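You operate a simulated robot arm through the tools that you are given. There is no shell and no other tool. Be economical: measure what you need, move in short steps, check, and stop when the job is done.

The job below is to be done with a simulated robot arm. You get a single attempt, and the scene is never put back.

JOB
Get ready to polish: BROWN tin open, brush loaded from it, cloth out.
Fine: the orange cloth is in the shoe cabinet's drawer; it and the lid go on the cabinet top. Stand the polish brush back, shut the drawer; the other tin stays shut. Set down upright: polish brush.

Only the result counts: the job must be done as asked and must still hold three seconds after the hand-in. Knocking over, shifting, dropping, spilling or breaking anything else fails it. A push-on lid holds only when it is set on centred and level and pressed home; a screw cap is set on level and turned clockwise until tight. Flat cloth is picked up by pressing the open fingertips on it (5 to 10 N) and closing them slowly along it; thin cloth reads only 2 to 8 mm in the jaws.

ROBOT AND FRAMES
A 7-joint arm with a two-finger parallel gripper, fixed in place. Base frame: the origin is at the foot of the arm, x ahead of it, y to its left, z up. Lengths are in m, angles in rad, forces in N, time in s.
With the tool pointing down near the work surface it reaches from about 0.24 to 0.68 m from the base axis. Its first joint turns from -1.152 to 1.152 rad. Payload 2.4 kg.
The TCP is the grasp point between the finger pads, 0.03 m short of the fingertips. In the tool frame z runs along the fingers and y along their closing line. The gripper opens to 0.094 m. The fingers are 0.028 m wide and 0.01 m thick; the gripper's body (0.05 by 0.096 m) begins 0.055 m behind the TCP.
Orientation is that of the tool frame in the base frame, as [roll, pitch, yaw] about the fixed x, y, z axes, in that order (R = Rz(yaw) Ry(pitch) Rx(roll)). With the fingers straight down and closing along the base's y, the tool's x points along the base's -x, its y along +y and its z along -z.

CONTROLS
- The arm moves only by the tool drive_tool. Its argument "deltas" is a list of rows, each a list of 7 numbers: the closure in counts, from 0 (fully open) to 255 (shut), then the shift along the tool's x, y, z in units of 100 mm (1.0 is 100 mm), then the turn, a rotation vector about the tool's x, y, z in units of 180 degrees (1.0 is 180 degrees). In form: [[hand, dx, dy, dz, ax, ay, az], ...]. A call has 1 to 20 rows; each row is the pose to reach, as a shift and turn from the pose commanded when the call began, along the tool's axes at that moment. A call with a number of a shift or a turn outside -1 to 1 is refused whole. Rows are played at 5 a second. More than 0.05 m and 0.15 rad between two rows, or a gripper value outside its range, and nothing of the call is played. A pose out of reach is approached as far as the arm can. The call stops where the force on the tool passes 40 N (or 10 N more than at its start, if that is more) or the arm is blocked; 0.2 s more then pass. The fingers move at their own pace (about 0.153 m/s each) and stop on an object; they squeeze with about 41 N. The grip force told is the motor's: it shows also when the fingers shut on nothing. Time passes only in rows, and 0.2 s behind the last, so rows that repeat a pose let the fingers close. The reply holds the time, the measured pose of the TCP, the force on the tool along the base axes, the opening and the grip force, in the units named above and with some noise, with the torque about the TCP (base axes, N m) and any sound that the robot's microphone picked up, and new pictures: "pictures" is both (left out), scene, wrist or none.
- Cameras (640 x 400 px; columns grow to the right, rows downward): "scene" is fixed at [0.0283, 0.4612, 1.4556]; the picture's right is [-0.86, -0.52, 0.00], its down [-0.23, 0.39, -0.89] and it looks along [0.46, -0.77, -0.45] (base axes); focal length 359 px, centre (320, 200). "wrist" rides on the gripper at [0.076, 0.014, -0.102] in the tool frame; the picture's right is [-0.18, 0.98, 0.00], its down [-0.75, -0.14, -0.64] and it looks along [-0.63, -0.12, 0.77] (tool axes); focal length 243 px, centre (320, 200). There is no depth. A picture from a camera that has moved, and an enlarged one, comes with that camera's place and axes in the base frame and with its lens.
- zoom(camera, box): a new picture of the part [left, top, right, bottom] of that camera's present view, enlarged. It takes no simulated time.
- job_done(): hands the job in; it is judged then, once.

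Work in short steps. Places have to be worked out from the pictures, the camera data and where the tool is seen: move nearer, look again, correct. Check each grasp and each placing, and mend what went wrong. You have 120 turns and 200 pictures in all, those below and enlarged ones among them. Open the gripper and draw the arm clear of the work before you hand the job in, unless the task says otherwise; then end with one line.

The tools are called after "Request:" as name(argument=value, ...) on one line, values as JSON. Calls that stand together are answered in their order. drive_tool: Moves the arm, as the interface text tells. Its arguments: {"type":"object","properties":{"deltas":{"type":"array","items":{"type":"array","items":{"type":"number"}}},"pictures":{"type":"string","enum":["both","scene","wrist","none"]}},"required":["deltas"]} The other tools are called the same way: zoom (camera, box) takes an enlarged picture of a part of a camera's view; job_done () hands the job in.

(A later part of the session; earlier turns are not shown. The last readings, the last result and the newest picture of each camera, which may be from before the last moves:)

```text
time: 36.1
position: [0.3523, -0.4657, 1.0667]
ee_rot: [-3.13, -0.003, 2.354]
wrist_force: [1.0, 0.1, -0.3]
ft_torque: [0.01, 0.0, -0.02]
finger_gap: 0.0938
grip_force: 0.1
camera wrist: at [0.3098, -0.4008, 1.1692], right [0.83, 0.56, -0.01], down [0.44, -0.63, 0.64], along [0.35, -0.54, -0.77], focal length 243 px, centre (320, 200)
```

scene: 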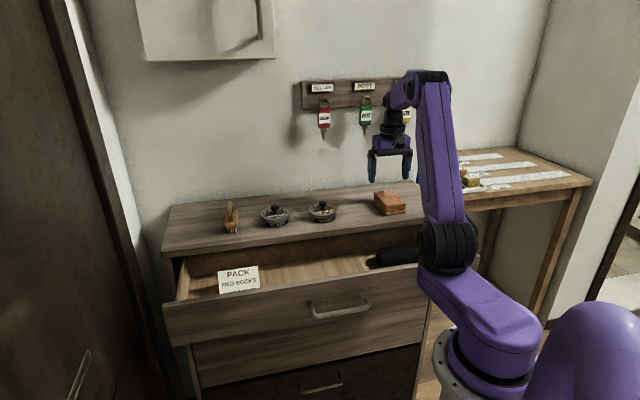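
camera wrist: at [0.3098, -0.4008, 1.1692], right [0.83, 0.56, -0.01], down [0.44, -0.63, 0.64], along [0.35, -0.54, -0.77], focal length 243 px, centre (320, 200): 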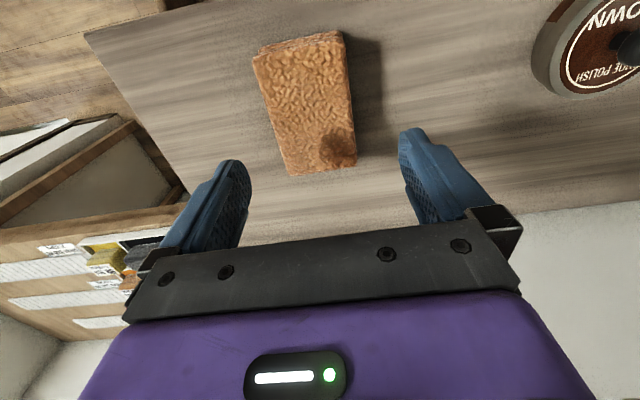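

The cloth rests flat on top. Next I shut the drawer by pushing the handle bar with the closed fingers, starting by moving round in front of it.

Request:
drive_tool(deltas=[[255, 0.25, 0.15, 0, 0, 0, 0], [255, 0.5, 0.3, 0, 0, 0, 0], [255, 0.75, 0.45, 0, 0, 0, 0], [255, 1.0, 0.6, 0, 0, 0, 0]], pictures="none")

Request:
drive_tool(deltas=[[255, 0.25, 0.2, 0, 0, 0, 0], [255, 0.5, 0.4, 0, 0, 0, 0], [255, 0.75, 0.6, 0, 0, 0, 0], [255, 1.0, 0.8, 0, 0, 0, 0]], pictures="none")

Request:
drive_tool(deltas=[[255, 0.25, 0.2, 0, 0, 0, 0], [255, 0.5, 0.4, 0, 0, 0, 0], [255, 0.75, 0.6, 0, 0, 0, 0], [255, 1.0, 0.8, 0, 0, 0, 0], [255, 1.0, 0.89, 0, 0, 0, 0]], pictures="none")

Request:
drive_tool(deltas=[[255, 0.25, 0, 0, 0, 0, 0], [255, 0.43, 0, 0, 0, 0, 0], [255, 0.43, 0, 0.3, 0, 0, 0], [255, 0.43, 0, 0.6, 0, 0, 0], [255, 0.43, 0, 0.9, 0, 0, 0], [255, 0.43, 0, 0.9, 0, 0, 0]], pictures="both")

```text
time: 37.1
position: [0.3237, -0.3518, 1.0642]
ee_rot: [-3.129, 0.0, 2.356]
wrist_force: [0.2, -0.1, -0.2]
ft_torque: [-0.03, -0.02, -0.02]
finger_gap: 0.0
grip_force: 33.2
```

```text
time: 38.1
position: [0.3104, -0.2245, 1.0636]
ee_rot: [-3.129, 0.0, 2.354]
wrist_force: [0.3, -0.4, 0.0]
ft_torque: [0.02, -0.04, -0.02]
finger_gap: 0.0
grip_force: 32.8
```

```text
time: 39.3
position: [0.3023, -0.0915, 1.0653]
ee_rot: [-3.131, 0.0, 2.355]
wrist_force: [0.6, -0.7, 0.0]
ft_torque: [0.0, -0.01, 0.05]
finger_gap: 0.0002
grip_force: 32.9
```

```text
time: 40.7
position: [0.2714, -0.0611, 0.9746]
ee_rot: [-3.13, 0.001, 2.357]
wrist_force: [-0.2, -0.2, -0.1]
ft_torque: [-0.01, 0.02, -0.01]
finger_gap: 0.0002
grip_force: 32.6
camera wrist: at [0.2278, 0.0034, 1.0776], right [0.83, 0.56, -0.01], down [0.44, -0.63, 0.64], along [0.36, -0.54, -0.77], focal length 243 px, centre (320, 200)
```

scene: 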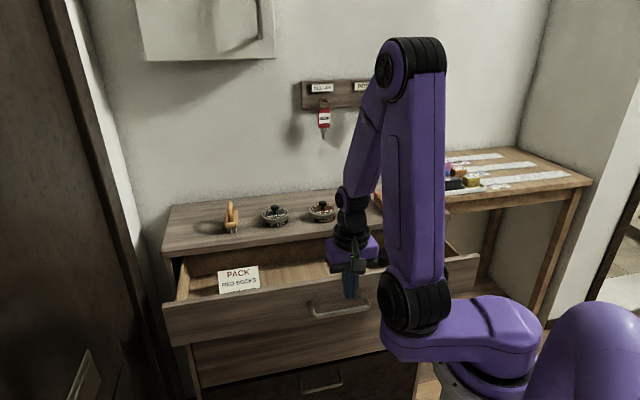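
wrist: 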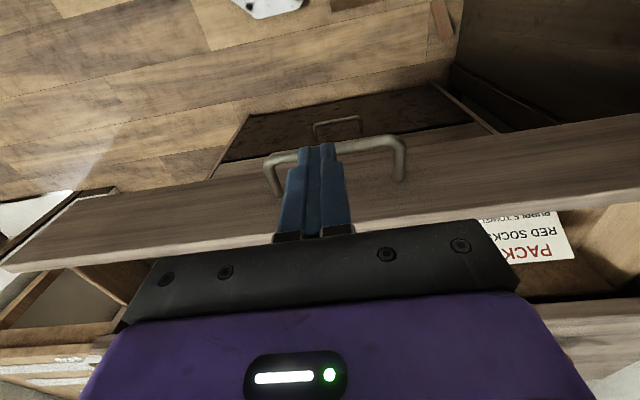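

The fingers are 2 cm in front of the bar. I descend to bar height and push inward.

Request:
drive_tool(deltas=[[255, 0, 0, 0.35, 0, 0, 0], [255, 0, 0, 0.7, 0, 0, 0], [255, 0, 0, 0.92, 0, 0, 0], [255, 0, 0, 0.92, 0, 0, 0]], pictures="none")

Request:
drive_tool(deltas=[[255, -0.15, 0, 0, 0, 0, 0], [255, -0.3, 0, 0, 0, 0, 0], [255, -0.45, 0, 0, 0, 0, 0], [255, -0.6, 0, 0, 0, 0, 0], [255, -0.75, 0, 0, 0, 0, 0], [255, -0.9, 0, 0, 0, 0, 0], [255, -1.0, 0, 0, 0, 0, 0]], pictures="both")

```text
time: 41.7
position: [0.2697, -0.0642, 0.8816]
ee_rot: [-3.131, -0.001, 2.355]
wrist_force: [0.2, 0.6, 0.1]
ft_torque: [0.0, 0.02, 0.0]
finger_gap: 0.0
grip_force: 33.1
```

```text
time: 43.3
position: [0.3412, -0.1338, 0.881]
ee_rot: [-3.129, 0.0, 2.354]
wrist_force: [-0.1, 0.0, 0.0]
ft_torque: [-0.01, 0.0, 0.03]
finger_gap: 0.0
grip_force: 33.0
camera wrist: at [0.299, -0.0684, 0.9846], right [0.83, 0.56, -0.01], down [0.44, -0.63, 0.64], along [0.36, -0.54, -0.77], focal length 243 px, centre (320, 200)
```

scene: 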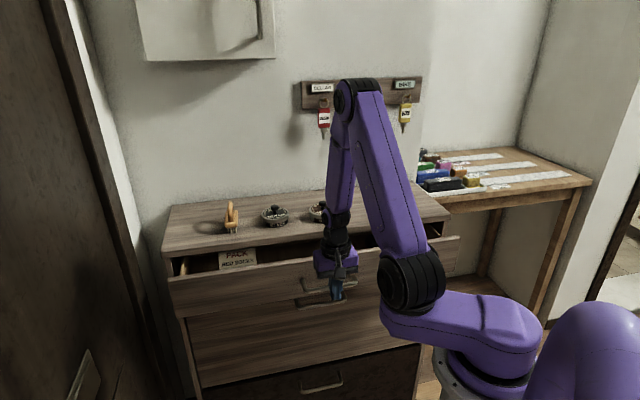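
wrist: 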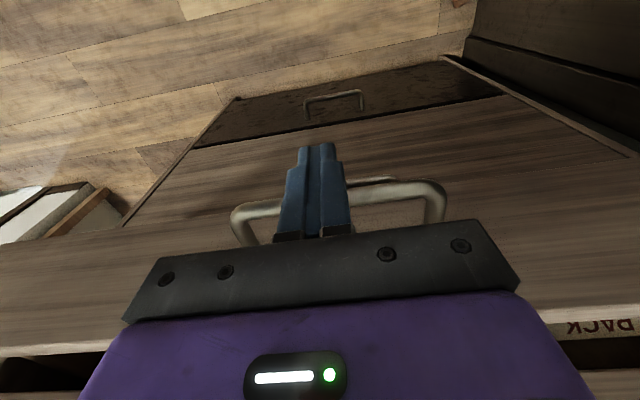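

The drawer follows. I push the remaining ~9.5 cm, slowing at the end.

Request:
drive_tool(deltas=[[255, -0.15, 0, 0, 0, 0, 0], [255, -0.3, 0, 0, 0, 0, 0], [255, -0.45, 0, 0, 0, 0, 0], [255, -0.6, 0, 0, 0, 0, 0], [255, -0.72, 0, 0, 0, 0, 0], [255, -0.82, 0, 0, 0, 0, 0], [255, -0.88, 0, 0, 0, 0, 0], [255, -0.93, 0, 0, 0, 0, 0], [255, -0.95, 0, 0, 0, 0, 0], [255, -0.97, 0, 0, 0, 0, 0], [255, -0.99, 0, 0, 0, 0, 0]], pictures="both")

```text
time: 45.7
position: [0.4063, -0.1994, 0.8812]
ee_rot: [-3.128, -0.016, 2.355]
wrist_force: [-19.8, 23.3, 15.2]
ft_torque: [0.26, 0.03, 0.0]
finger_gap: 0.0
grip_force: 32.6
camera wrist: at [0.3651, -0.1358, 0.986], right [0.82, 0.56, -0.02], down [0.45, -0.63, 0.63], along [0.35, -0.53, -0.77], focal length 243 px, centre (320, 200)
```

scene: 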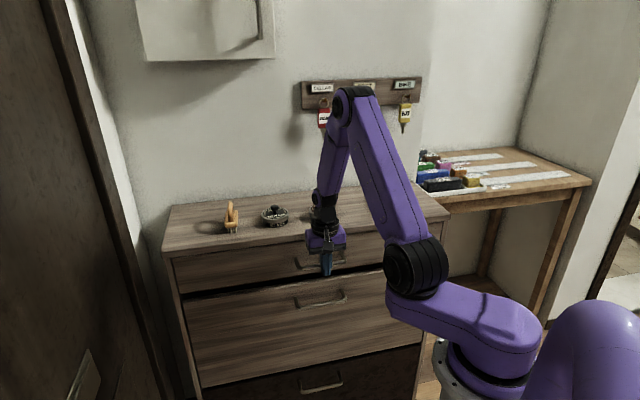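
wrist: 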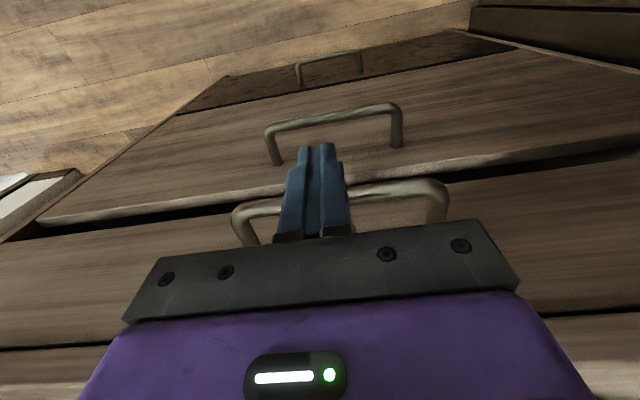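

The drawer is hard against its stop (30 N), so it is shut. I back off, rise and go over the brown tin to look.

Request:
drive_tool(deltas=[[255, 0.2, 0, 0, 0, 0, 0], [255, 0.4, 0, 0, 0, 0, 0], [255, 0.4, 0, -0.3, 0, 0, 0], [255, 0.4, 0, -0.6, 0, 0, 0], [0, 0.4, 0, -1.0, 0, 0, 0]], pictures="none")

Request:
drive_tool(deltas=[[0, 0, 0, -0.3, 0, 0, 0], [0, -0.1, 0, -0.6, 0, 0, 0], [0, -0.4, -0.1, -0.9, 0, 0, 0], [0, -0.7, -0.2, -0.9, 0, 0, 0], [0, -0.9, -0.27, -0.9, 0, 0, 0], [0, -0.9, -0.27, -0.9, 0, 0, 0]], pictures="both")

```text
time: 46.9
position: [0.3834, -0.1735, 0.9808]
ee_rot: [-3.129, 0.0, 2.354]
wrist_force: [-1.0, -0.8, 0.0]
ft_torque: [0.0, 0.01, -0.02]
finger_gap: 0.094
grip_force: 0.1
```

```text
time: 48.3
position: [0.4288, -0.2577, 1.0711]
ee_rot: [-3.129, -0.002, 2.355]
wrist_force: [0.6, -0.3, 0.0]
ft_torque: [0.0, 0.03, -0.01]
finger_gap: 0.0941
grip_force: 0.0
camera wrist: at [0.3859, -0.1924, 1.1741], right [0.83, 0.56, -0.01], down [0.44, -0.63, 0.64], along [0.35, -0.54, -0.77], focal length 243 px, centre (320, 200)
```

scene: 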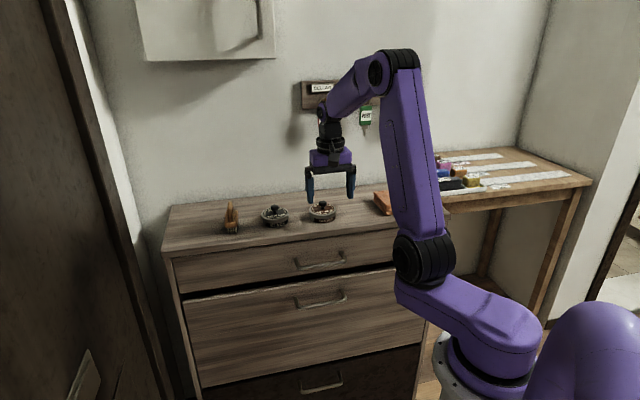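
wrist: 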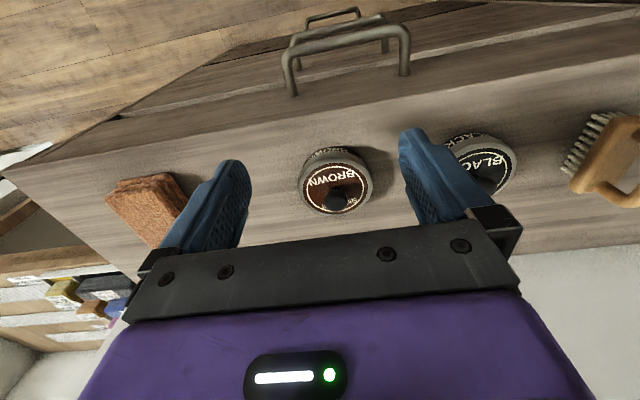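

Request:
zoom(camera="wrist", box=[280, 130, 400, 230])

Request:
zoom(camera="scene", box=[210, 180, 370, 260])

Request:
zoom(camera="wrist", box=[480, 90, 640, 230])

```text
4.00 times, centred on (340, 180) of wrist
camera zoom: at [0.3859, -0.1924, 1.1741], right [0.83, 0.56, -0.01], down [0.44, -0.63, 0.64], along [0.35, -0.54, -0.77], focal length 970 px, centre (240, 280)
```

zoom: 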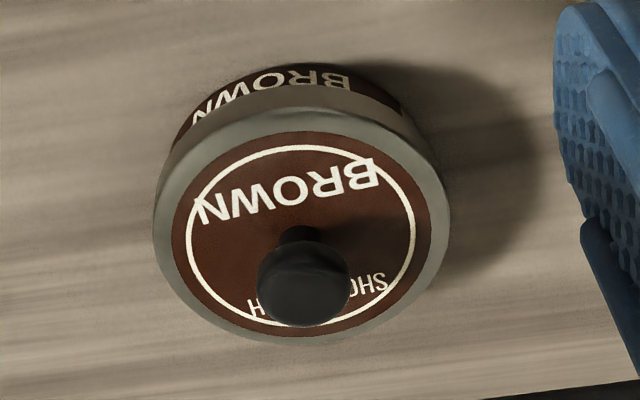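

```text
4.00 times, centred on (290, 220) of scene
camera zoom: at [0.0283, 0.4612, 1.4556], right [-0.86, -0.52, 0.0], down [-0.23, 0.39, -0.89], along [0.46, -0.77, -0.45], focal length 1436 px, centre (440, 120)
```

zoom: 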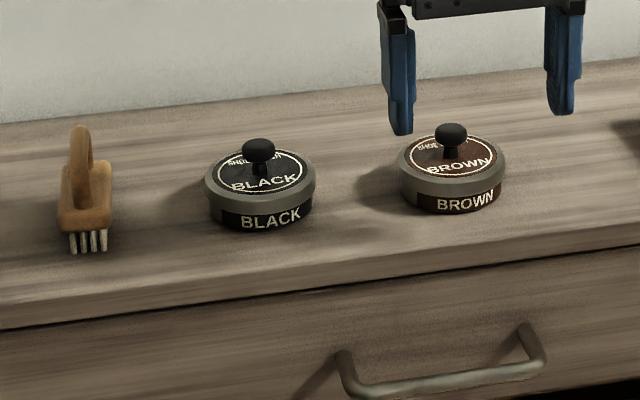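

```text
2.86 times, centred on (560, 160) of wrist
camera zoom: at [0.3859, -0.1924, 1.1741], right [0.83, 0.56, -0.01], down [0.44, -0.63, 0.64], along [0.35, -0.54, -0.77], focal length 693 px, centre (-366, 314)
```

zoom: 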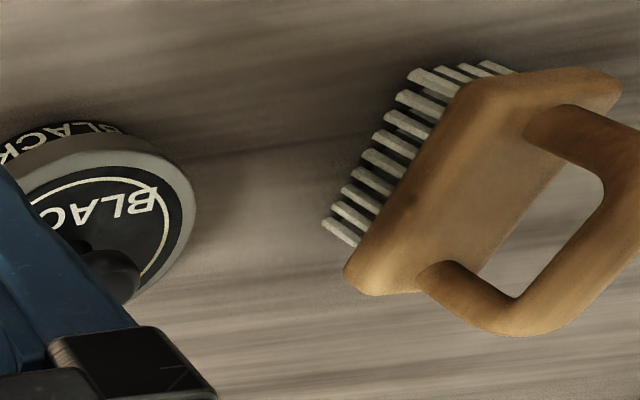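

The drawer looks fully shut. The brown knob triangulates to about (0.485, -0.315) with its top near z 0.985. I move over it with the fingers at ~5 cm and check the alignment.

Request:
drive_tool(deltas=[[120, -0.3, 0, 0, 0, 0, 0], [120, -0.6, -0.01, 0.1, 0, 0, 0], [120, -0.8, -0.015, 0.3, 0, 0, 0], [120, -0.8, -0.015, 0.3, 0, 0, 0]], pictures="both")

Request:
zoom(camera="scene", box=[270, 160, 370, 240])

Request:
zoom(camera="wrist", box=[220, 80, 420, 240])

```text
time: 49.3
position: [0.4858, -0.315, 1.0418]
ee_rot: [-3.128, 0.001, 2.354]
wrist_force: [0.1, -0.3, -0.5]
ft_torque: [-0.03, 0.02, -0.01]
finger_gap: 0.0498
grip_force: 0.0
camera wrist: at [0.4421, -0.2492, 1.1453], right [0.83, 0.56, -0.01], down [0.44, -0.63, 0.64], along [0.35, -0.54, -0.77], focal length 243 px, centre (320, 200)
```

scene: 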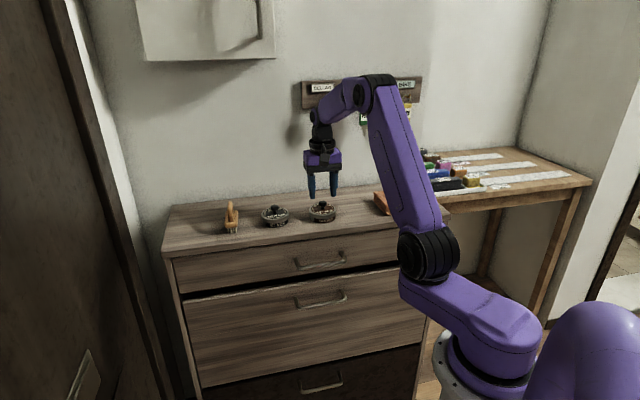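
wrist: 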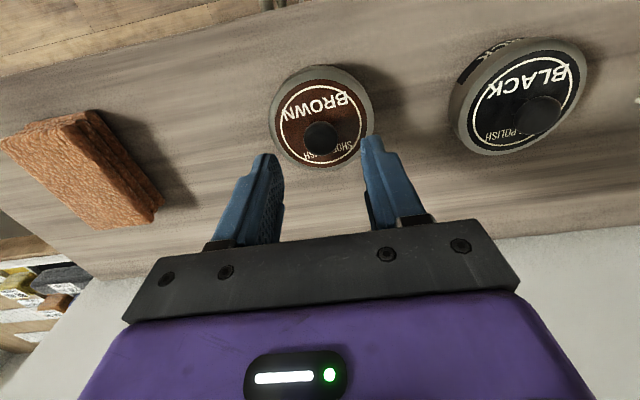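

```text
5.00 times, centred on (320, 200) of scene
camera zoom: at [0.0283, 0.4612, 1.4556], right [-0.86, -0.52, 0.0], down [-0.23, 0.39, -0.89], along [0.46, -0.77, -0.45], focal length 1795 px, centre (320, 200)
```

zoom: 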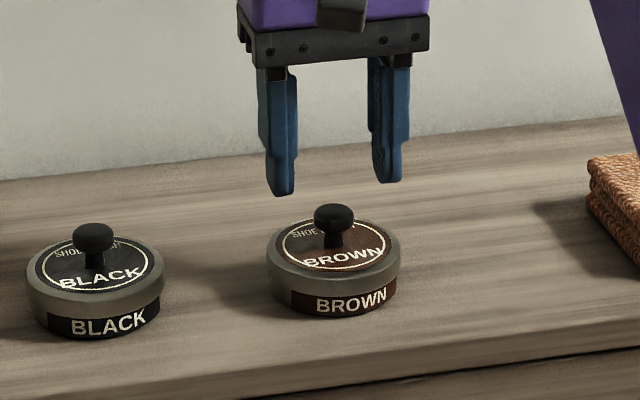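

```text
2.50 times, centred on (320, 160) of wrist
camera zoom: at [0.4421, -0.2492, 1.1453], right [0.83, 0.56, -0.01], down [0.44, -0.63, 0.64], along [0.35, -0.54, -0.77], focal length 606 px, centre (320, 300)
```

zoom: 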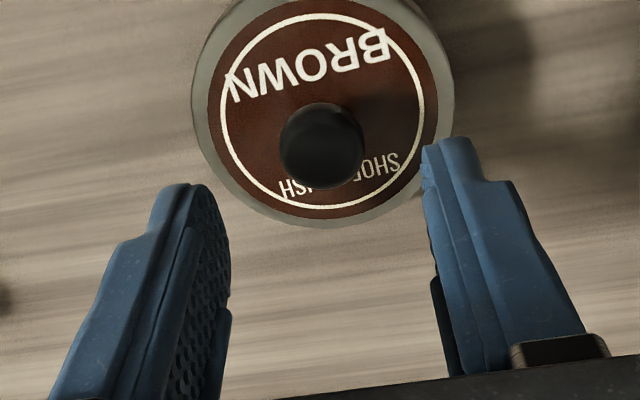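

The knob lies exactly on the tool axis in both views: mushroom centre z≈0.985, lid top ≈0.968. I descend to TCP 1.002, which puts the tips 4 mm above the lid, and close.

Request:
drive_tool(deltas=[[120, 0, 0, 0.15, 0, 0, 0], [120, 0, 0, 0.3, 0, 0, 0], [120, 0, 0, 0.39, 0, 0, 0], [120, 0, 0, 0.39, 0, 0, 0], [180, 0, 0, 0.39, 0, 0, 0], [230, 0, 0, 0.39, 0, 0, 0], [255, 0, 0, 0.39, 0, 0, 0], [255, 0, 0, 0.39, 0, 0, 0]], pictures="both")

Request:
zoom(camera="scene", box=[270, 160, 370, 240])

```text
time: 50.4
position: [0.4867, -0.3144, 1.008]
ee_rot: [-3.133, 0.009, 2.357]
wrist_force: [3.3, 2.2, 5.9]
ft_torque: [0.15, -0.17, -0.05]
finger_gap: 0.0295
grip_force: 1.1
stopped in row 5: the force on the tool passed its limit at 42 N (the readings are from after the stop); the commanded pose is now the measured one
camera wrist: at [0.4426, -0.2489, 1.1101], right [0.82, 0.56, -0.01], down [0.43, -0.62, 0.65], along [0.36, -0.54, -0.76], focal length 243 px, centre (320, 200)
```

scene: 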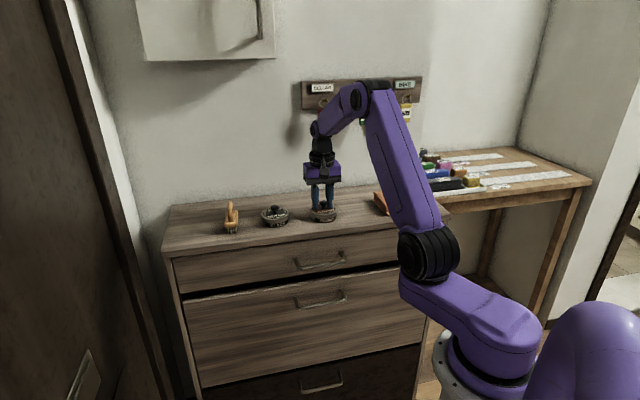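
wrist: 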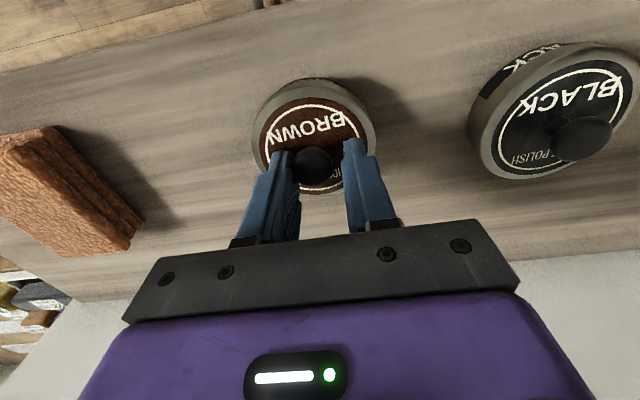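

```text
5.00 times, centred on (320, 200) of scene
camera zoom: at [0.0283, 0.4613, 1.4556], right [-0.86, -0.52, 0.0], down [-0.23, 0.39, -0.89], along [0.46, -0.77, -0.45], focal length 1795 px, centre (320, 200)
```

zoom: 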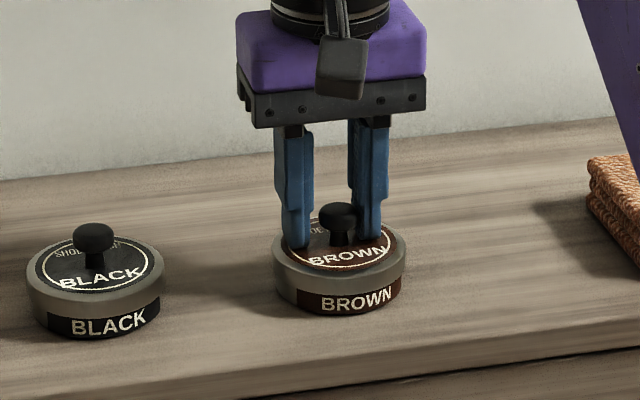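

The fingertips touched the lid, so its top is nearer 0.977 than I estimated. I raise 5 mm, reopen and check the centring.

Request:
drive_tool(deltas=[[130, 0, 0, -0.05, 0, 0, 0], [130, 0, -0.02, -0.06, 0, 0, 0], [130, 0.02, -0.02, -0.06, 0, 0, 0]], pictures="none")

Request:
zoom(camera="wrist", box=[220, 80, 420, 240])

Request:
zoom(camera="scene", box=[270, 160, 370, 240])

```text
time: 51.1
position: [0.4837, -0.316, 1.0128]
ee_rot: [-3.132, 0.005, 2.354]
wrist_force: [-0.2, -0.3, 0.8]
ft_torque: [-0.01, -0.02, -0.01]
finger_gap: 0.0462
grip_force: 0.0
```

```text
2.50 times, centred on (320, 160) of wrist
camera zoom: at [0.4389, -0.2497, 1.1154], right [0.83, 0.56, -0.01], down [0.44, -0.63, 0.65], along [0.36, -0.54, -0.76], focal length 606 px, centre (320, 300)
```

zoom: 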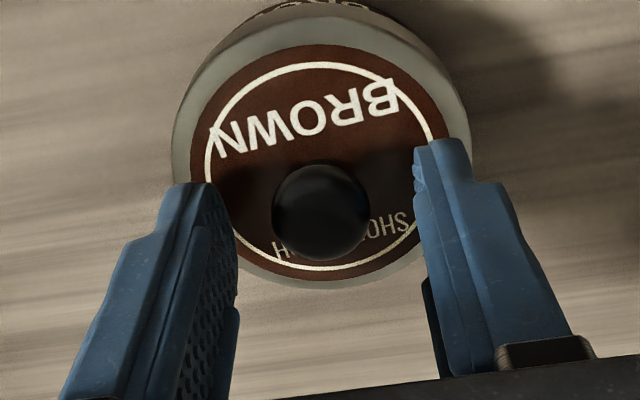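

```text
5.00 times, centred on (320, 200) of scene
camera zoom: at [0.0283, 0.4612, 1.4556], right [-0.86, -0.52, 0.0], down [-0.23, 0.39, -0.89], along [0.46, -0.77, -0.45], focal length 1795 px, centre (320, 200)
```

zoom: 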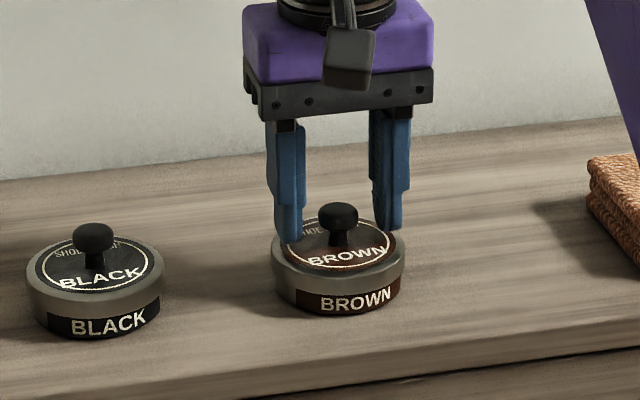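

The knob is centred. I close at this height.

Request:
drive_tool(deltas=[[170, 0, 0, 0.015, 0, 0, 0], [200, 0, 0, 0.015, 0, 0, 0], [230, 0, 0, 0.015, 0, 0, 0], [255, 0, 0, 0.015, 0, 0, 0], [255, 0, 0, 0.015, 0, 0, 0]], pictures="none")

Request:
zoom(camera="scene", box=[270, 160, 370, 240])

```text
time: 52.4
position: [0.4826, -0.3158, 1.0113]
ee_rot: [-3.133, 0.005, 2.357]
wrist_force: [0.8, 1.8, 2.6]
ft_torque: [0.02, 0.0, -0.07]
finger_gap: 0.021
grip_force: 41.0
```

```text
5.00 times, centred on (320, 200) of scene
camera zoom: at [0.0283, 0.4612, 1.4556], right [-0.86, -0.52, 0.0], down [-0.23, 0.39, -0.89], along [0.46, -0.77, -0.45], focal length 1795 px, centre (320, 200)
```

zoom: 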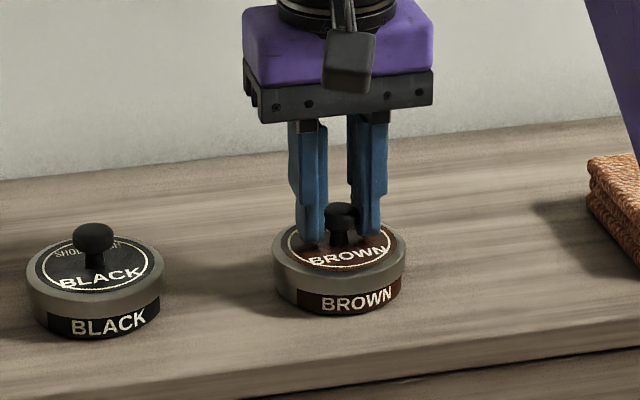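

The knob is held at 21 mm. I lift slowly and watch whether the tin comes too.

Request:
drive_tool(deltas=[[255, 0, 0, -0.02, 0, 0, 0], [255, 0, 0, -0.04, 0, 0, 0], [255, 0, 0, -0.06, 0, 0, 0], [255, 0, 0, -0.08, 0, 0, 0], [255, 0, 0, -0.1, 0, 0, 0], [255, 0, 0, -0.12, 0, 0, 0]], pictures="none")

Request:
zoom(camera="scene", box=[270, 160, 370, 240])

```text
time: 53.8
position: [0.4816, -0.3161, 1.0243]
ee_rot: [-3.13, 0.003, 2.354]
wrist_force: [1.0, 0.8, -0.2]
ft_torque: [0.0, -0.01, -0.03]
finger_gap: 0.0207
grip_force: 41.1
heard: snap
```

```text
5.00 times, centred on (320, 200) of scene
camera zoom: at [0.0283, 0.4612, 1.4556], right [-0.86, -0.52, 0.0], down [-0.23, 0.39, -0.89], along [0.46, -0.77, -0.45], focal length 1795 px, centre (320, 200)
```

zoom: 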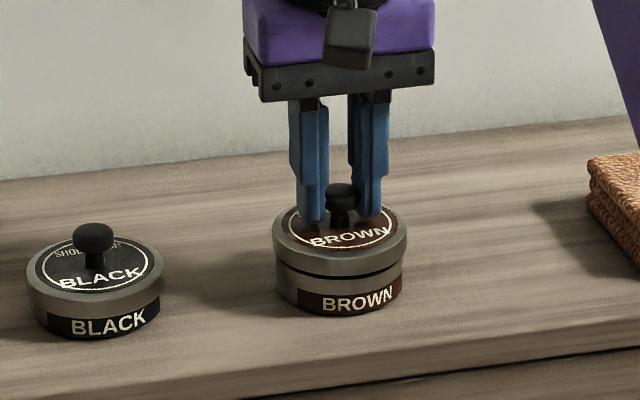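

A snap was heard: the lid is free and the tin stayed put. I lift it and carry it to the free spot between the tin and the cloth, near (0.433, -0.416).

Request:
drive_tool(deltas=[[255, 0, 0, -0.2, 0, 0, 0], [255, 0, 0, -0.4, 0, 0, 0], [255, 0, 0, -0.5, 0, 0, 0], [255, -0.1, -0.25, -0.5, 0, 0, 0], [255, -0.2, -0.5, -0.5, 0, 0, 0], [255, -0.3, -0.75, -0.5, 0, 0, 0], [255, -0.36, -1.0, -0.5, 0, 0, 0], [255, -0.36, -1.0, -0.5, 0, 0, 0]], pictures="both")

```text
time: 55.5
position: [0.4375, -0.4103, 1.0755]
ee_rot: [-3.132, 0.005, 2.356]
wrist_force: [-0.3, -0.1, 0.1]
ft_torque: [0.01, 0.01, 0.03]
finger_gap: 0.0209
grip_force: 40.7
camera wrist: at [0.3931, -0.3449, 1.1768], right [0.83, 0.56, -0.01], down [0.44, -0.63, 0.65], along [0.36, -0.54, -0.76], focal length 243 px, centre (320, 200)
```

scene: 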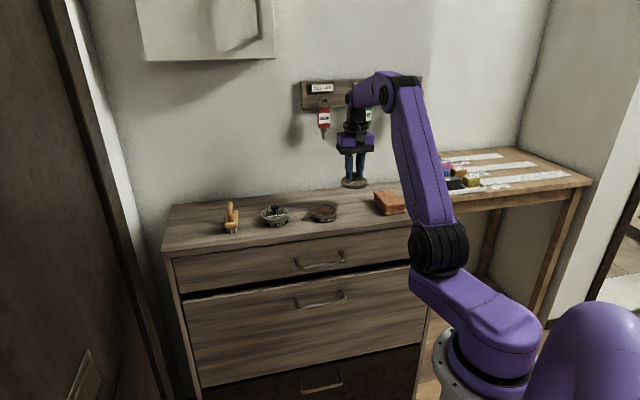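
wrist: 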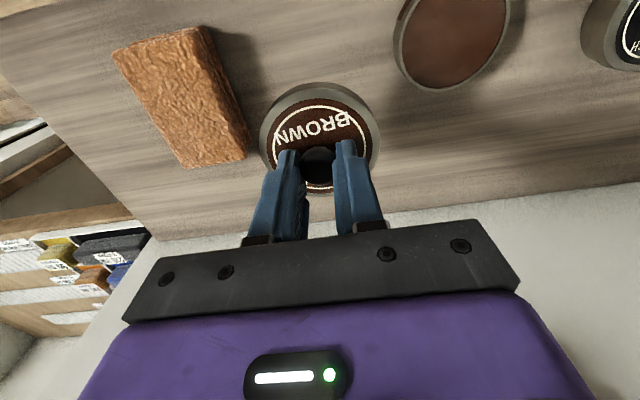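

The open tin shows the brown polish, and the spot under the lid is clear. I lower most of the way, then feel for contact.

Request:
drive_tool(deltas=[[255, 0, 0, 0.2, 0, 0, 0], [255, 0, 0, 0.4, 0, 0, 0], [255, 0, 0, 0.58, 0, 0, 0], [255, 0, 0, 0.64, 0, 0, 0], [255, 0, 0, 0.68, 0, 0, 0], [255, 0, 0, 0.7, 0, 0, 0]], pictures="none")

Request:
zoom(camera="scene", box=[300, 150, 420, 240])

```text
time: 57.0
position: [0.4377, -0.4119, 1.0049]
ee_rot: [-3.13, 0.004, 2.354]
wrist_force: [-0.2, 0.1, 0.5]
ft_torque: [-0.01, 0.0, 0.03]
finger_gap: 0.0209
grip_force: 41.3
```

```text
4.44 times, centred on (360, 195) of scene
camera zoom: at [0.0283, 0.4612, 1.4556], right [-0.86, -0.52, 0.0], down [-0.23, 0.39, -0.89], along [0.46, -0.77, -0.45], focal length 1596 px, centre (142, 222)
```

zoom: 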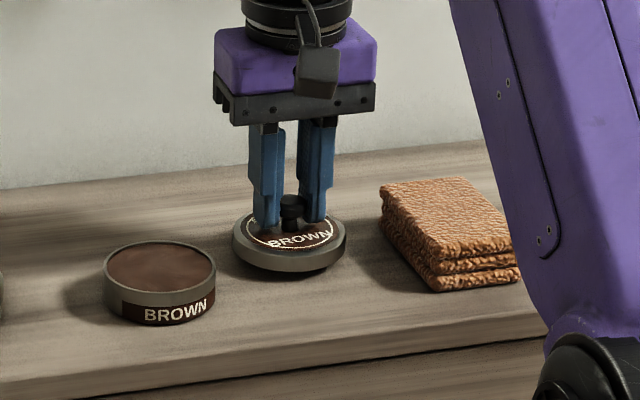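

Still floating a little above the surface. I continue in 2–3 mm steps.

Request:
drive_tool(deltas=[[255, 0, 0, 0.03, 0, 0, 0], [255, 0, 0, 0.06, 0, 0, 0], [255, 0, 0, 0.08, 0, 0, 0], [255, 0, 0, 0.08, 0, 0, 0]], pictures="none")

Request:
zoom(camera="scene", box=[300, 150, 420, 240])

```text
time: 58.0
position: [0.4366, -0.4112, 0.9963]
ee_rot: [-3.133, 0.005, 2.354]
wrist_force: [0.1, 0.2, 0.2]
ft_torque: [-0.01, 0.02, 0.02]
finger_gap: 0.0207
grip_force: 40.9
```

```text
4.44 times, centred on (360, 195) of scene
camera zoom: at [0.0283, 0.4612, 1.4556], right [-0.86, -0.52, 0.0], down [-0.23, 0.39, -0.89], along [0.46, -0.77, -0.45], focal length 1596 px, centre (142, 222)
```

zoom: 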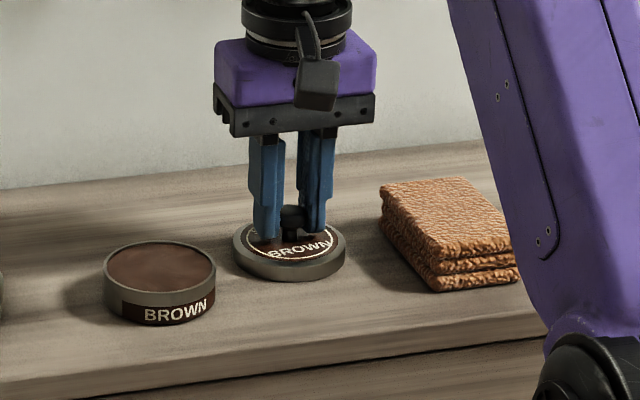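

Request:
drive_tool(deltas=[[255, 0, 0, 0.02, 0, 0, 0], [255, 0, 0, 0.04, 0, 0, 0], [255, 0, 0, 0.04, 0, 0, 0]], pictures="none")

```text
time: 58.9
position: [0.4378, -0.4123, 0.9957]
ee_rot: [-3.133, 0.013, 2.354]
wrist_force: [0.3, 0.2, 4.5]
ft_torque: [0.11, 0.1, -0.05]
finger_gap: 0.0206
grip_force: 40.6
stopped in row 3: the force on the tool passed its limit at 41 N (the readings are from after the stop); the commanded pose is now the measured one
```

The lid is down (contact at TCP 0.9955). I release gently and rise.

Request:
drive_tool(deltas=[[220, 0, 0, 0, 0, 0, 0], [190, 0, 0, 0, 0, 0, 0], [150, 0, 0, 0, 0, 0, 0], [130, 0, 0, -0.05, 0, 0, 0], [130, 0, 0, -0.35, 0, 0, 0], [130, 0, 0, -0.7, 0, 0, 0], [130, 0, 0, -1.0, 0, 0, 0]], pictures="both")

```text
time: 60.5
position: [0.4377, -0.4092, 1.0953]
ee_rot: [-3.132, 0.011, 2.354]
wrist_force: [0.4, 0.2, -0.5]
ft_torque: [0.02, 0.0, 0.05]
finger_gap: 0.046
grip_force: 0.1
camera wrist: at [0.394, -0.3435, 1.1971], right [0.83, 0.56, -0.01], down [0.43, -0.62, 0.65], along [0.36, -0.54, -0.76], focal length 243 px, centre (320, 200)
```

scene: 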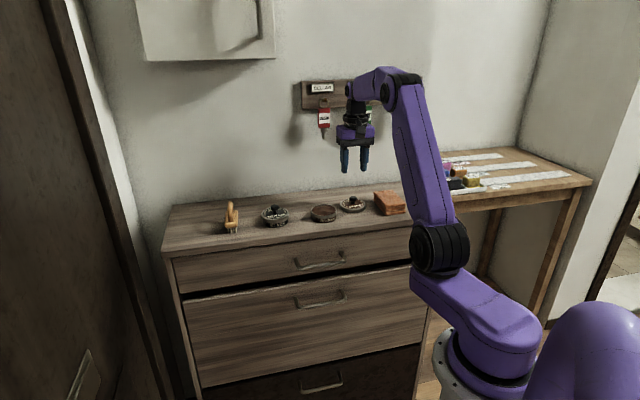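
wrist: 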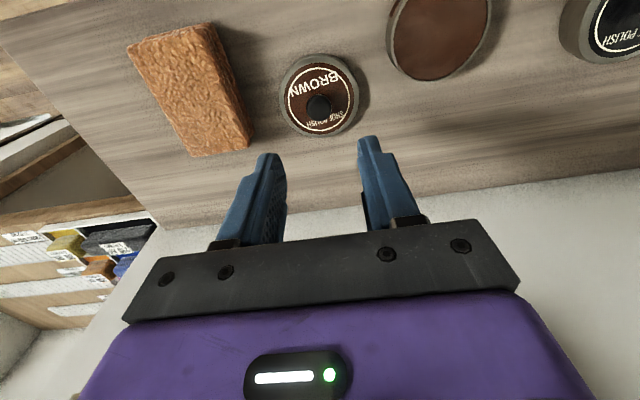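

The lid lies flat on the top. Next is the brush: I move left toward it at this height and look.

Request:
drive_tool(deltas=[[60, 0.1, 0.25, 0, 0, 0, 0], [60, 0.2, 0.5, 0, 0, 0, 0], [60, 0.2, 0.75, 0, 0, 0, 0], [60, 0.2, 1.0, 0, 0, 0, 0]], pictures="none")

Request:
drive_tool(deltas=[[60, 0.1, 0.25, 0, 0, 0, 0], [60, 0.2, 0.5, 0, 0, 0, 0], [60, 0.3, 0.75, 0, 0, 0, 0], [60, 0.3, 1.0, 0, 0, 0, 0], [60, 0.3, 1.0, 0, 0, 0, 0]], pictures="both")

Request:
zoom(camera="scene", box=[200, 180, 280, 250])

```text
time: 61.5
position: [0.4953, -0.3243, 1.0944]
ee_rot: [-3.13, 0.01, 2.356]
wrist_force: [-0.3, 0.0, -0.2]
ft_torque: [0.03, -0.02, 0.02]
finger_gap: 0.0722
grip_force: 0.0
```

```text
time: 62.7
position: [0.5441, -0.2324, 1.0926]
ee_rot: [-3.127, 0.012, 2.354]
wrist_force: [0.0, 0.4, 0.5]
ft_torque: [0.05, 0.0, 0.01]
finger_gap: 0.0721
grip_force: 0.1
camera wrist: at [0.5003, -0.1663, 1.194], right [0.83, 0.56, -0.01], down [0.43, -0.62, 0.65], along [0.36, -0.54, -0.76], focal length 243 px, centre (320, 200)
```

scene: 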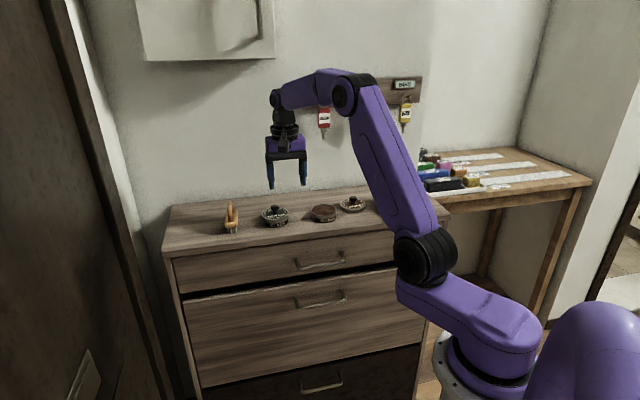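
wrist: 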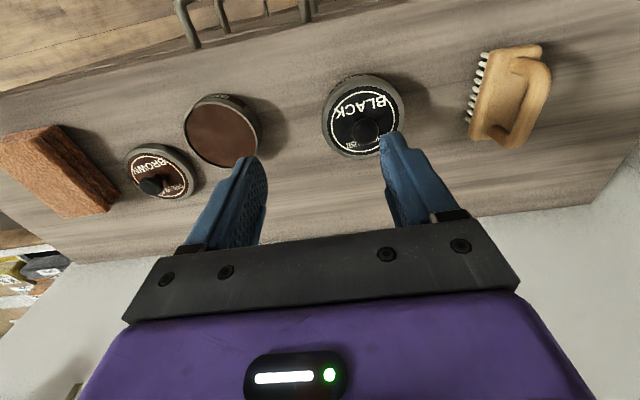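

```text
5.71 times, centred on (240, 215) of scene
camera zoom: at [0.0283, 0.4612, 1.4556], right [-0.86, -0.52, 0.0], down [-0.23, 0.39, -0.89], along [0.46, -0.77, -0.45], focal length 2052 px, centre (777, 114)
```

zoom: 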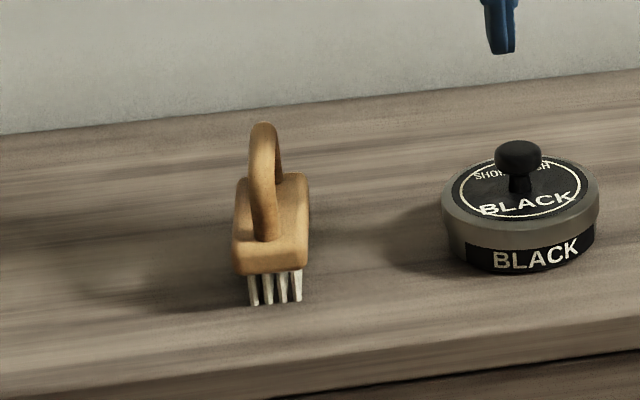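

Request:
zoom(camera="wrist", box=[440, 25, 580, 165])

```text
2.86 times, centred on (510, 95) of wrist
camera zoom: at [0.5003, -0.1663, 1.194], right [0.83, 0.56, -0.01], down [0.43, -0.62, 0.65], along [0.36, -0.54, -0.76], focal length 693 px, centre (-223, 500)
```

zoom: 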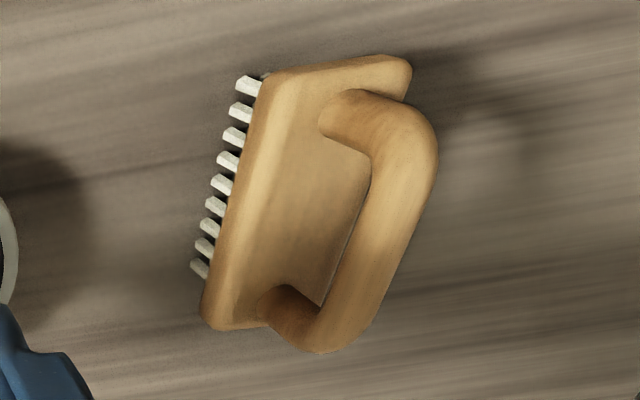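

The brush's long axis runs straight into the cabinet, at along≈0.376, e_out≈-0.567, with the handle bar near z 1.01. My finger closing line is already across it, so I move over it, close to the reach limit.

Request:
drive_tool(deltas=[[120, 0, 0.3, 0, 0, 0, 0], [120, 0, 0.6, 0, 0, 0, 0], [120, 0, 0.9, 0, 0, 0, 0], [120, 0, 0.9, 0, 0, 0, 0]], pictures="none")

Request:
drive_tool(deltas=[[120, 0, 0.3, 0, 0, 0, 0], [120, -0.06, 0.6, 0, 0, 0, 0], [120, -0.1, 0.66, 0, 0, 0, 0], [120, -0.1, 0.66, 0, 0, 0, 0]], pictures="both")

Request:
zoom(camera="scene", box=[190, 160, 290, 240])

```text
time: 63.7
position: [0.6076, -0.171, 1.0921]
ee_rot: [-3.131, 0.012, 2.353]
wrist_force: [-0.6, -0.3, -0.2]
ft_torque: [-0.01, 0.02, -0.03]
finger_gap: 0.0498
grip_force: 0.1
```

```text
time: 64.7
position: [0.6567, -0.1302, 1.0903]
ee_rot: [-3.13, 0.01, 2.355]
wrist_force: [-0.1, 0.4, -0.8]
ft_torque: [-0.01, 0.0, -0.01]
finger_gap: 0.0496
grip_force: 0.2
out of reach, approached as far as the arm can: row 3, 4
camera wrist: at [0.6133, -0.0643, 1.1916], right [0.83, 0.56, -0.01], down [0.43, -0.62, 0.65], along [0.36, -0.54, -0.76], focal length 243 px, centre (320, 200)
```

scene: 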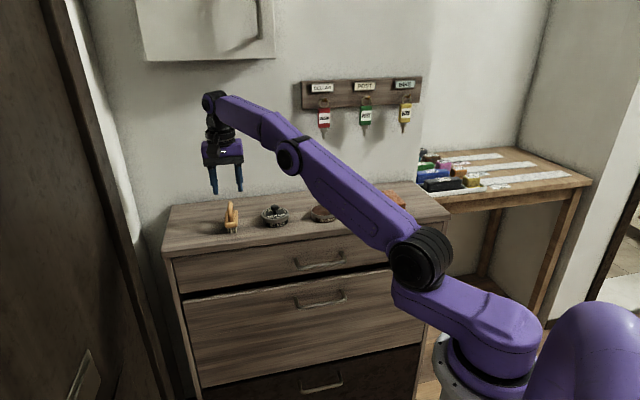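
wrist: 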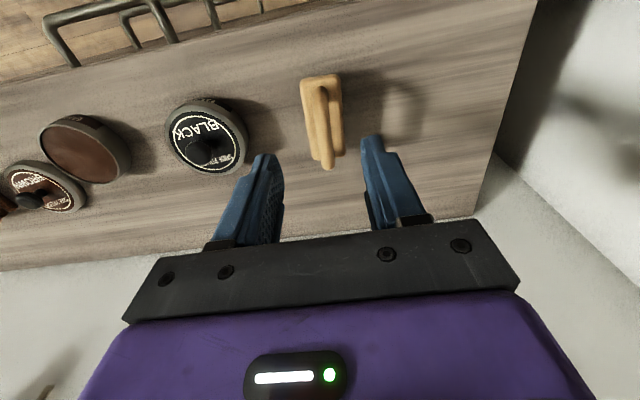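

```text
5.00 times, centred on (240, 200) of scene
camera zoom: at [0.0283, 0.4612, 1.4556], right [-0.86, -0.52, 0.0], down [-0.23, 0.39, -0.89], along [0.46, -0.77, -0.45], focal length 1795 px, centre (720, 200)
```

zoom: 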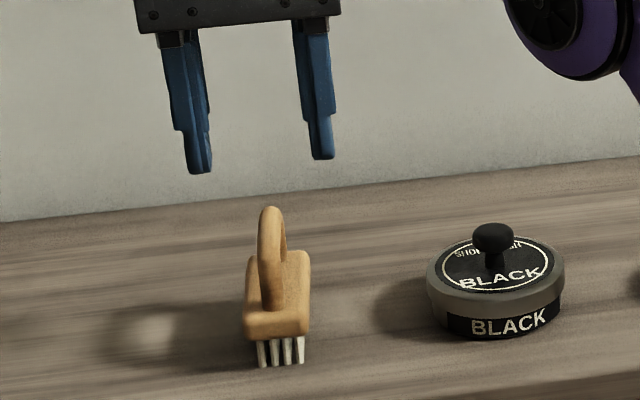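

Nearly over the bar (about 5 mm short along it). Going lower gains reach, so I descend in two stages and check before closing.

Request:
drive_tool(deltas=[[120, 0.02, 0, 0.15, 0, 0, 0], [120, 0.03, 0, 0.3, 0, 0, 0], [120, 0.03, 0, 0.42, 0, 0, 0], [120, 0.03, 0, 0.42, 0, 0, 0]], pictures="wrist")

Request:
zoom(camera="wrist", box=[240, 60, 400, 200])

Request:
zoom(camera="scene", box=[190, 160, 290, 240])

```text
time: 65.7
position: [0.6557, -0.1286, 1.0468]
ee_rot: [-3.13, 0.01, 2.353]
wrist_force: [-0.5, -0.3, -0.5]
ft_torque: [-0.01, -0.02, 0.0]
finger_gap: 0.0498
grip_force: 0.1
camera wrist: at [0.6115, -0.0642, 1.1487], right [0.83, 0.56, -0.01], down [0.43, -0.62, 0.65], along [0.36, -0.54, -0.76], focal length 243 px, centre (320, 200)
```

wrist: 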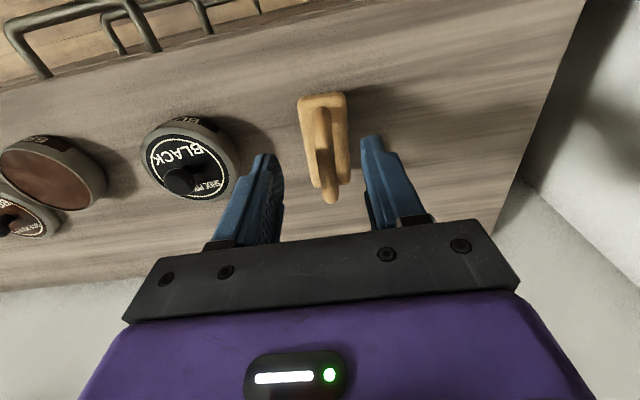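

```text
2.86 times, centred on (320, 130) of wrist
camera zoom: at [0.6115, -0.0642, 1.1487], right [0.83, 0.56, -0.01], down [0.43, -0.62, 0.65], along [0.36, -0.54, -0.76], focal length 693 px, centre (320, 400)
```

zoom: 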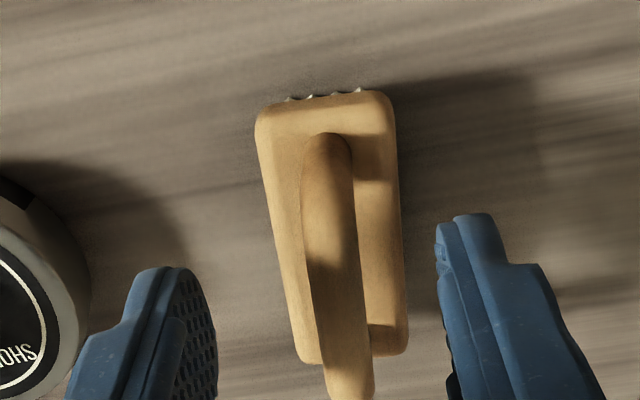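

```text
5.00 times, centred on (240, 200) of scene
camera zoom: at [0.0283, 0.4612, 1.4556], right [-0.86, -0.52, 0.0], down [-0.23, 0.39, -0.89], along [0.46, -0.77, -0.45], focal length 1795 px, centre (720, 200)
```

zoom: 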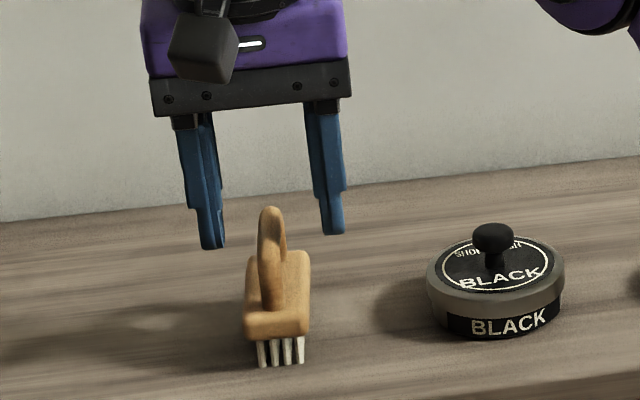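

The bar is 3 mm to one side and well placed lengthwise. I correct that, descend 3.3 cm and close gently on the bar.

Request:
drive_tool(deltas=[[120, 0, 0.03, 0.12, 0, 0, 0], [120, 0, 0.03, 0.24, 0, 0, 0], [120, 0, 0.03, 0.33, 0, 0, 0], [120, 0, 0.03, 0.33, 0, 0, 0]], pictures="none")

Request:
zoom(camera="wrist", box=[240, 60, 400, 200])

Request:
zoom(camera="scene", box=[190, 160, 290, 240])

```text
time: 66.7
position: [0.6553, -0.1271, 1.014]
ee_rot: [-3.132, 0.011, 2.353]
wrist_force: [-0.1, -0.4, 0.2]
ft_torque: [0.01, 0.0, 0.0]
finger_gap: 0.0497
grip_force: 0.1
```

```text
2.86 times, centred on (320, 130) of wrist
camera zoom: at [0.6128, -0.0614, 1.1164], right [0.83, 0.56, -0.01], down [0.43, -0.62, 0.65], along [0.36, -0.54, -0.76], focal length 693 px, centre (320, 400)
```

zoom: 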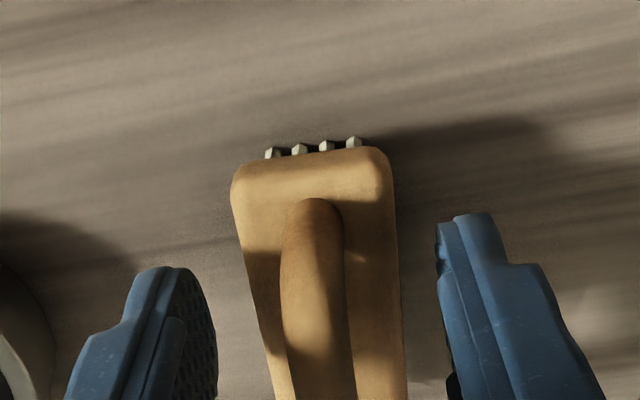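

```text
5.00 times, centred on (240, 200) of scene
camera zoom: at [0.0283, 0.4612, 1.4556], right [-0.86, -0.52, 0.0], down [-0.23, 0.39, -0.89], along [0.46, -0.77, -0.45], focal length 1795 px, centre (720, 200)
```

zoom: 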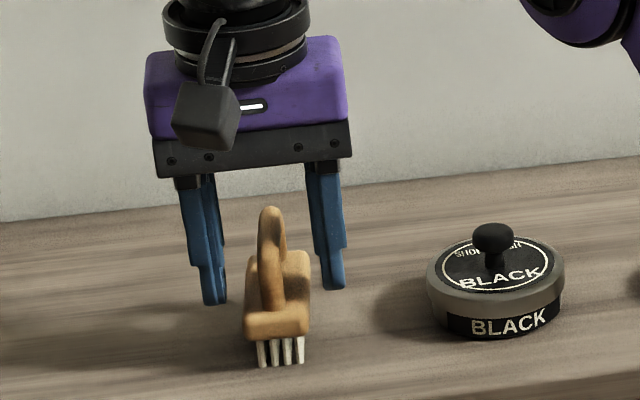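

The tips sit just above the block level while the handle's top is near 1.03. I raise 8 mm so the pads take only the bar, then close.

Request:
drive_tool(deltas=[[120, 0, 0, -0.08, 0, 0, 0], [120, 0, 0, -0.08, 0, 0, 0], [160, 0, 0, -0.08, 0, 0, 0], [190, 0, 0, -0.08, 0, 0, 0], [215, 0, 0, -0.08, 0, 0, 0], [240, 0, 0, -0.08, 0, 0, 0], [255, 0, 0, -0.08, 0, 0, 0], [255, 0, 0, -0.08, 0, 0, 0]], pictures="wrist")

Request:
zoom(camera="scene", box=[190, 160, 290, 240])

```text
time: 68.5
position: [0.6569, -0.1275, 1.0218]
ee_rot: [-3.131, 0.011, 2.354]
wrist_force: [0.7, 0.1, 0.3]
ft_torque: [-0.03, -0.01, -0.02]
finger_gap: 0.0109
grip_force: 41.6
camera wrist: at [0.613, -0.0612, 1.1247], right [0.83, 0.56, -0.01], down [0.43, -0.62, 0.65], along [0.36, -0.54, -0.76], focal length 243 px, centre (320, 200)
```

wrist: 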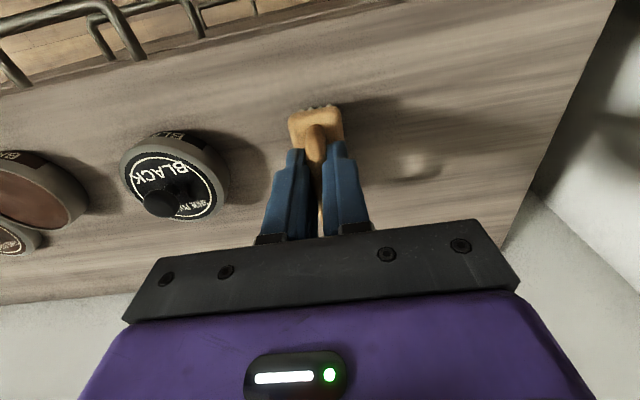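

```text
5.00 times, centred on (240, 200) of scene
camera zoom: at [0.0283, 0.4612, 1.4556], right [-0.86, -0.52, 0.0], down [-0.23, 0.39, -0.89], along [0.46, -0.77, -0.45], focal length 1795 px, centre (720, 200)
```

zoom: 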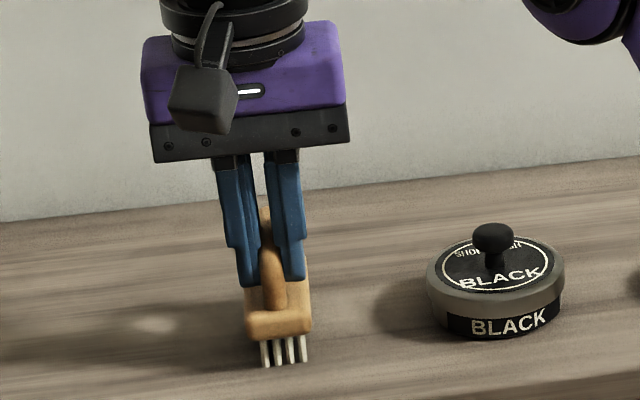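

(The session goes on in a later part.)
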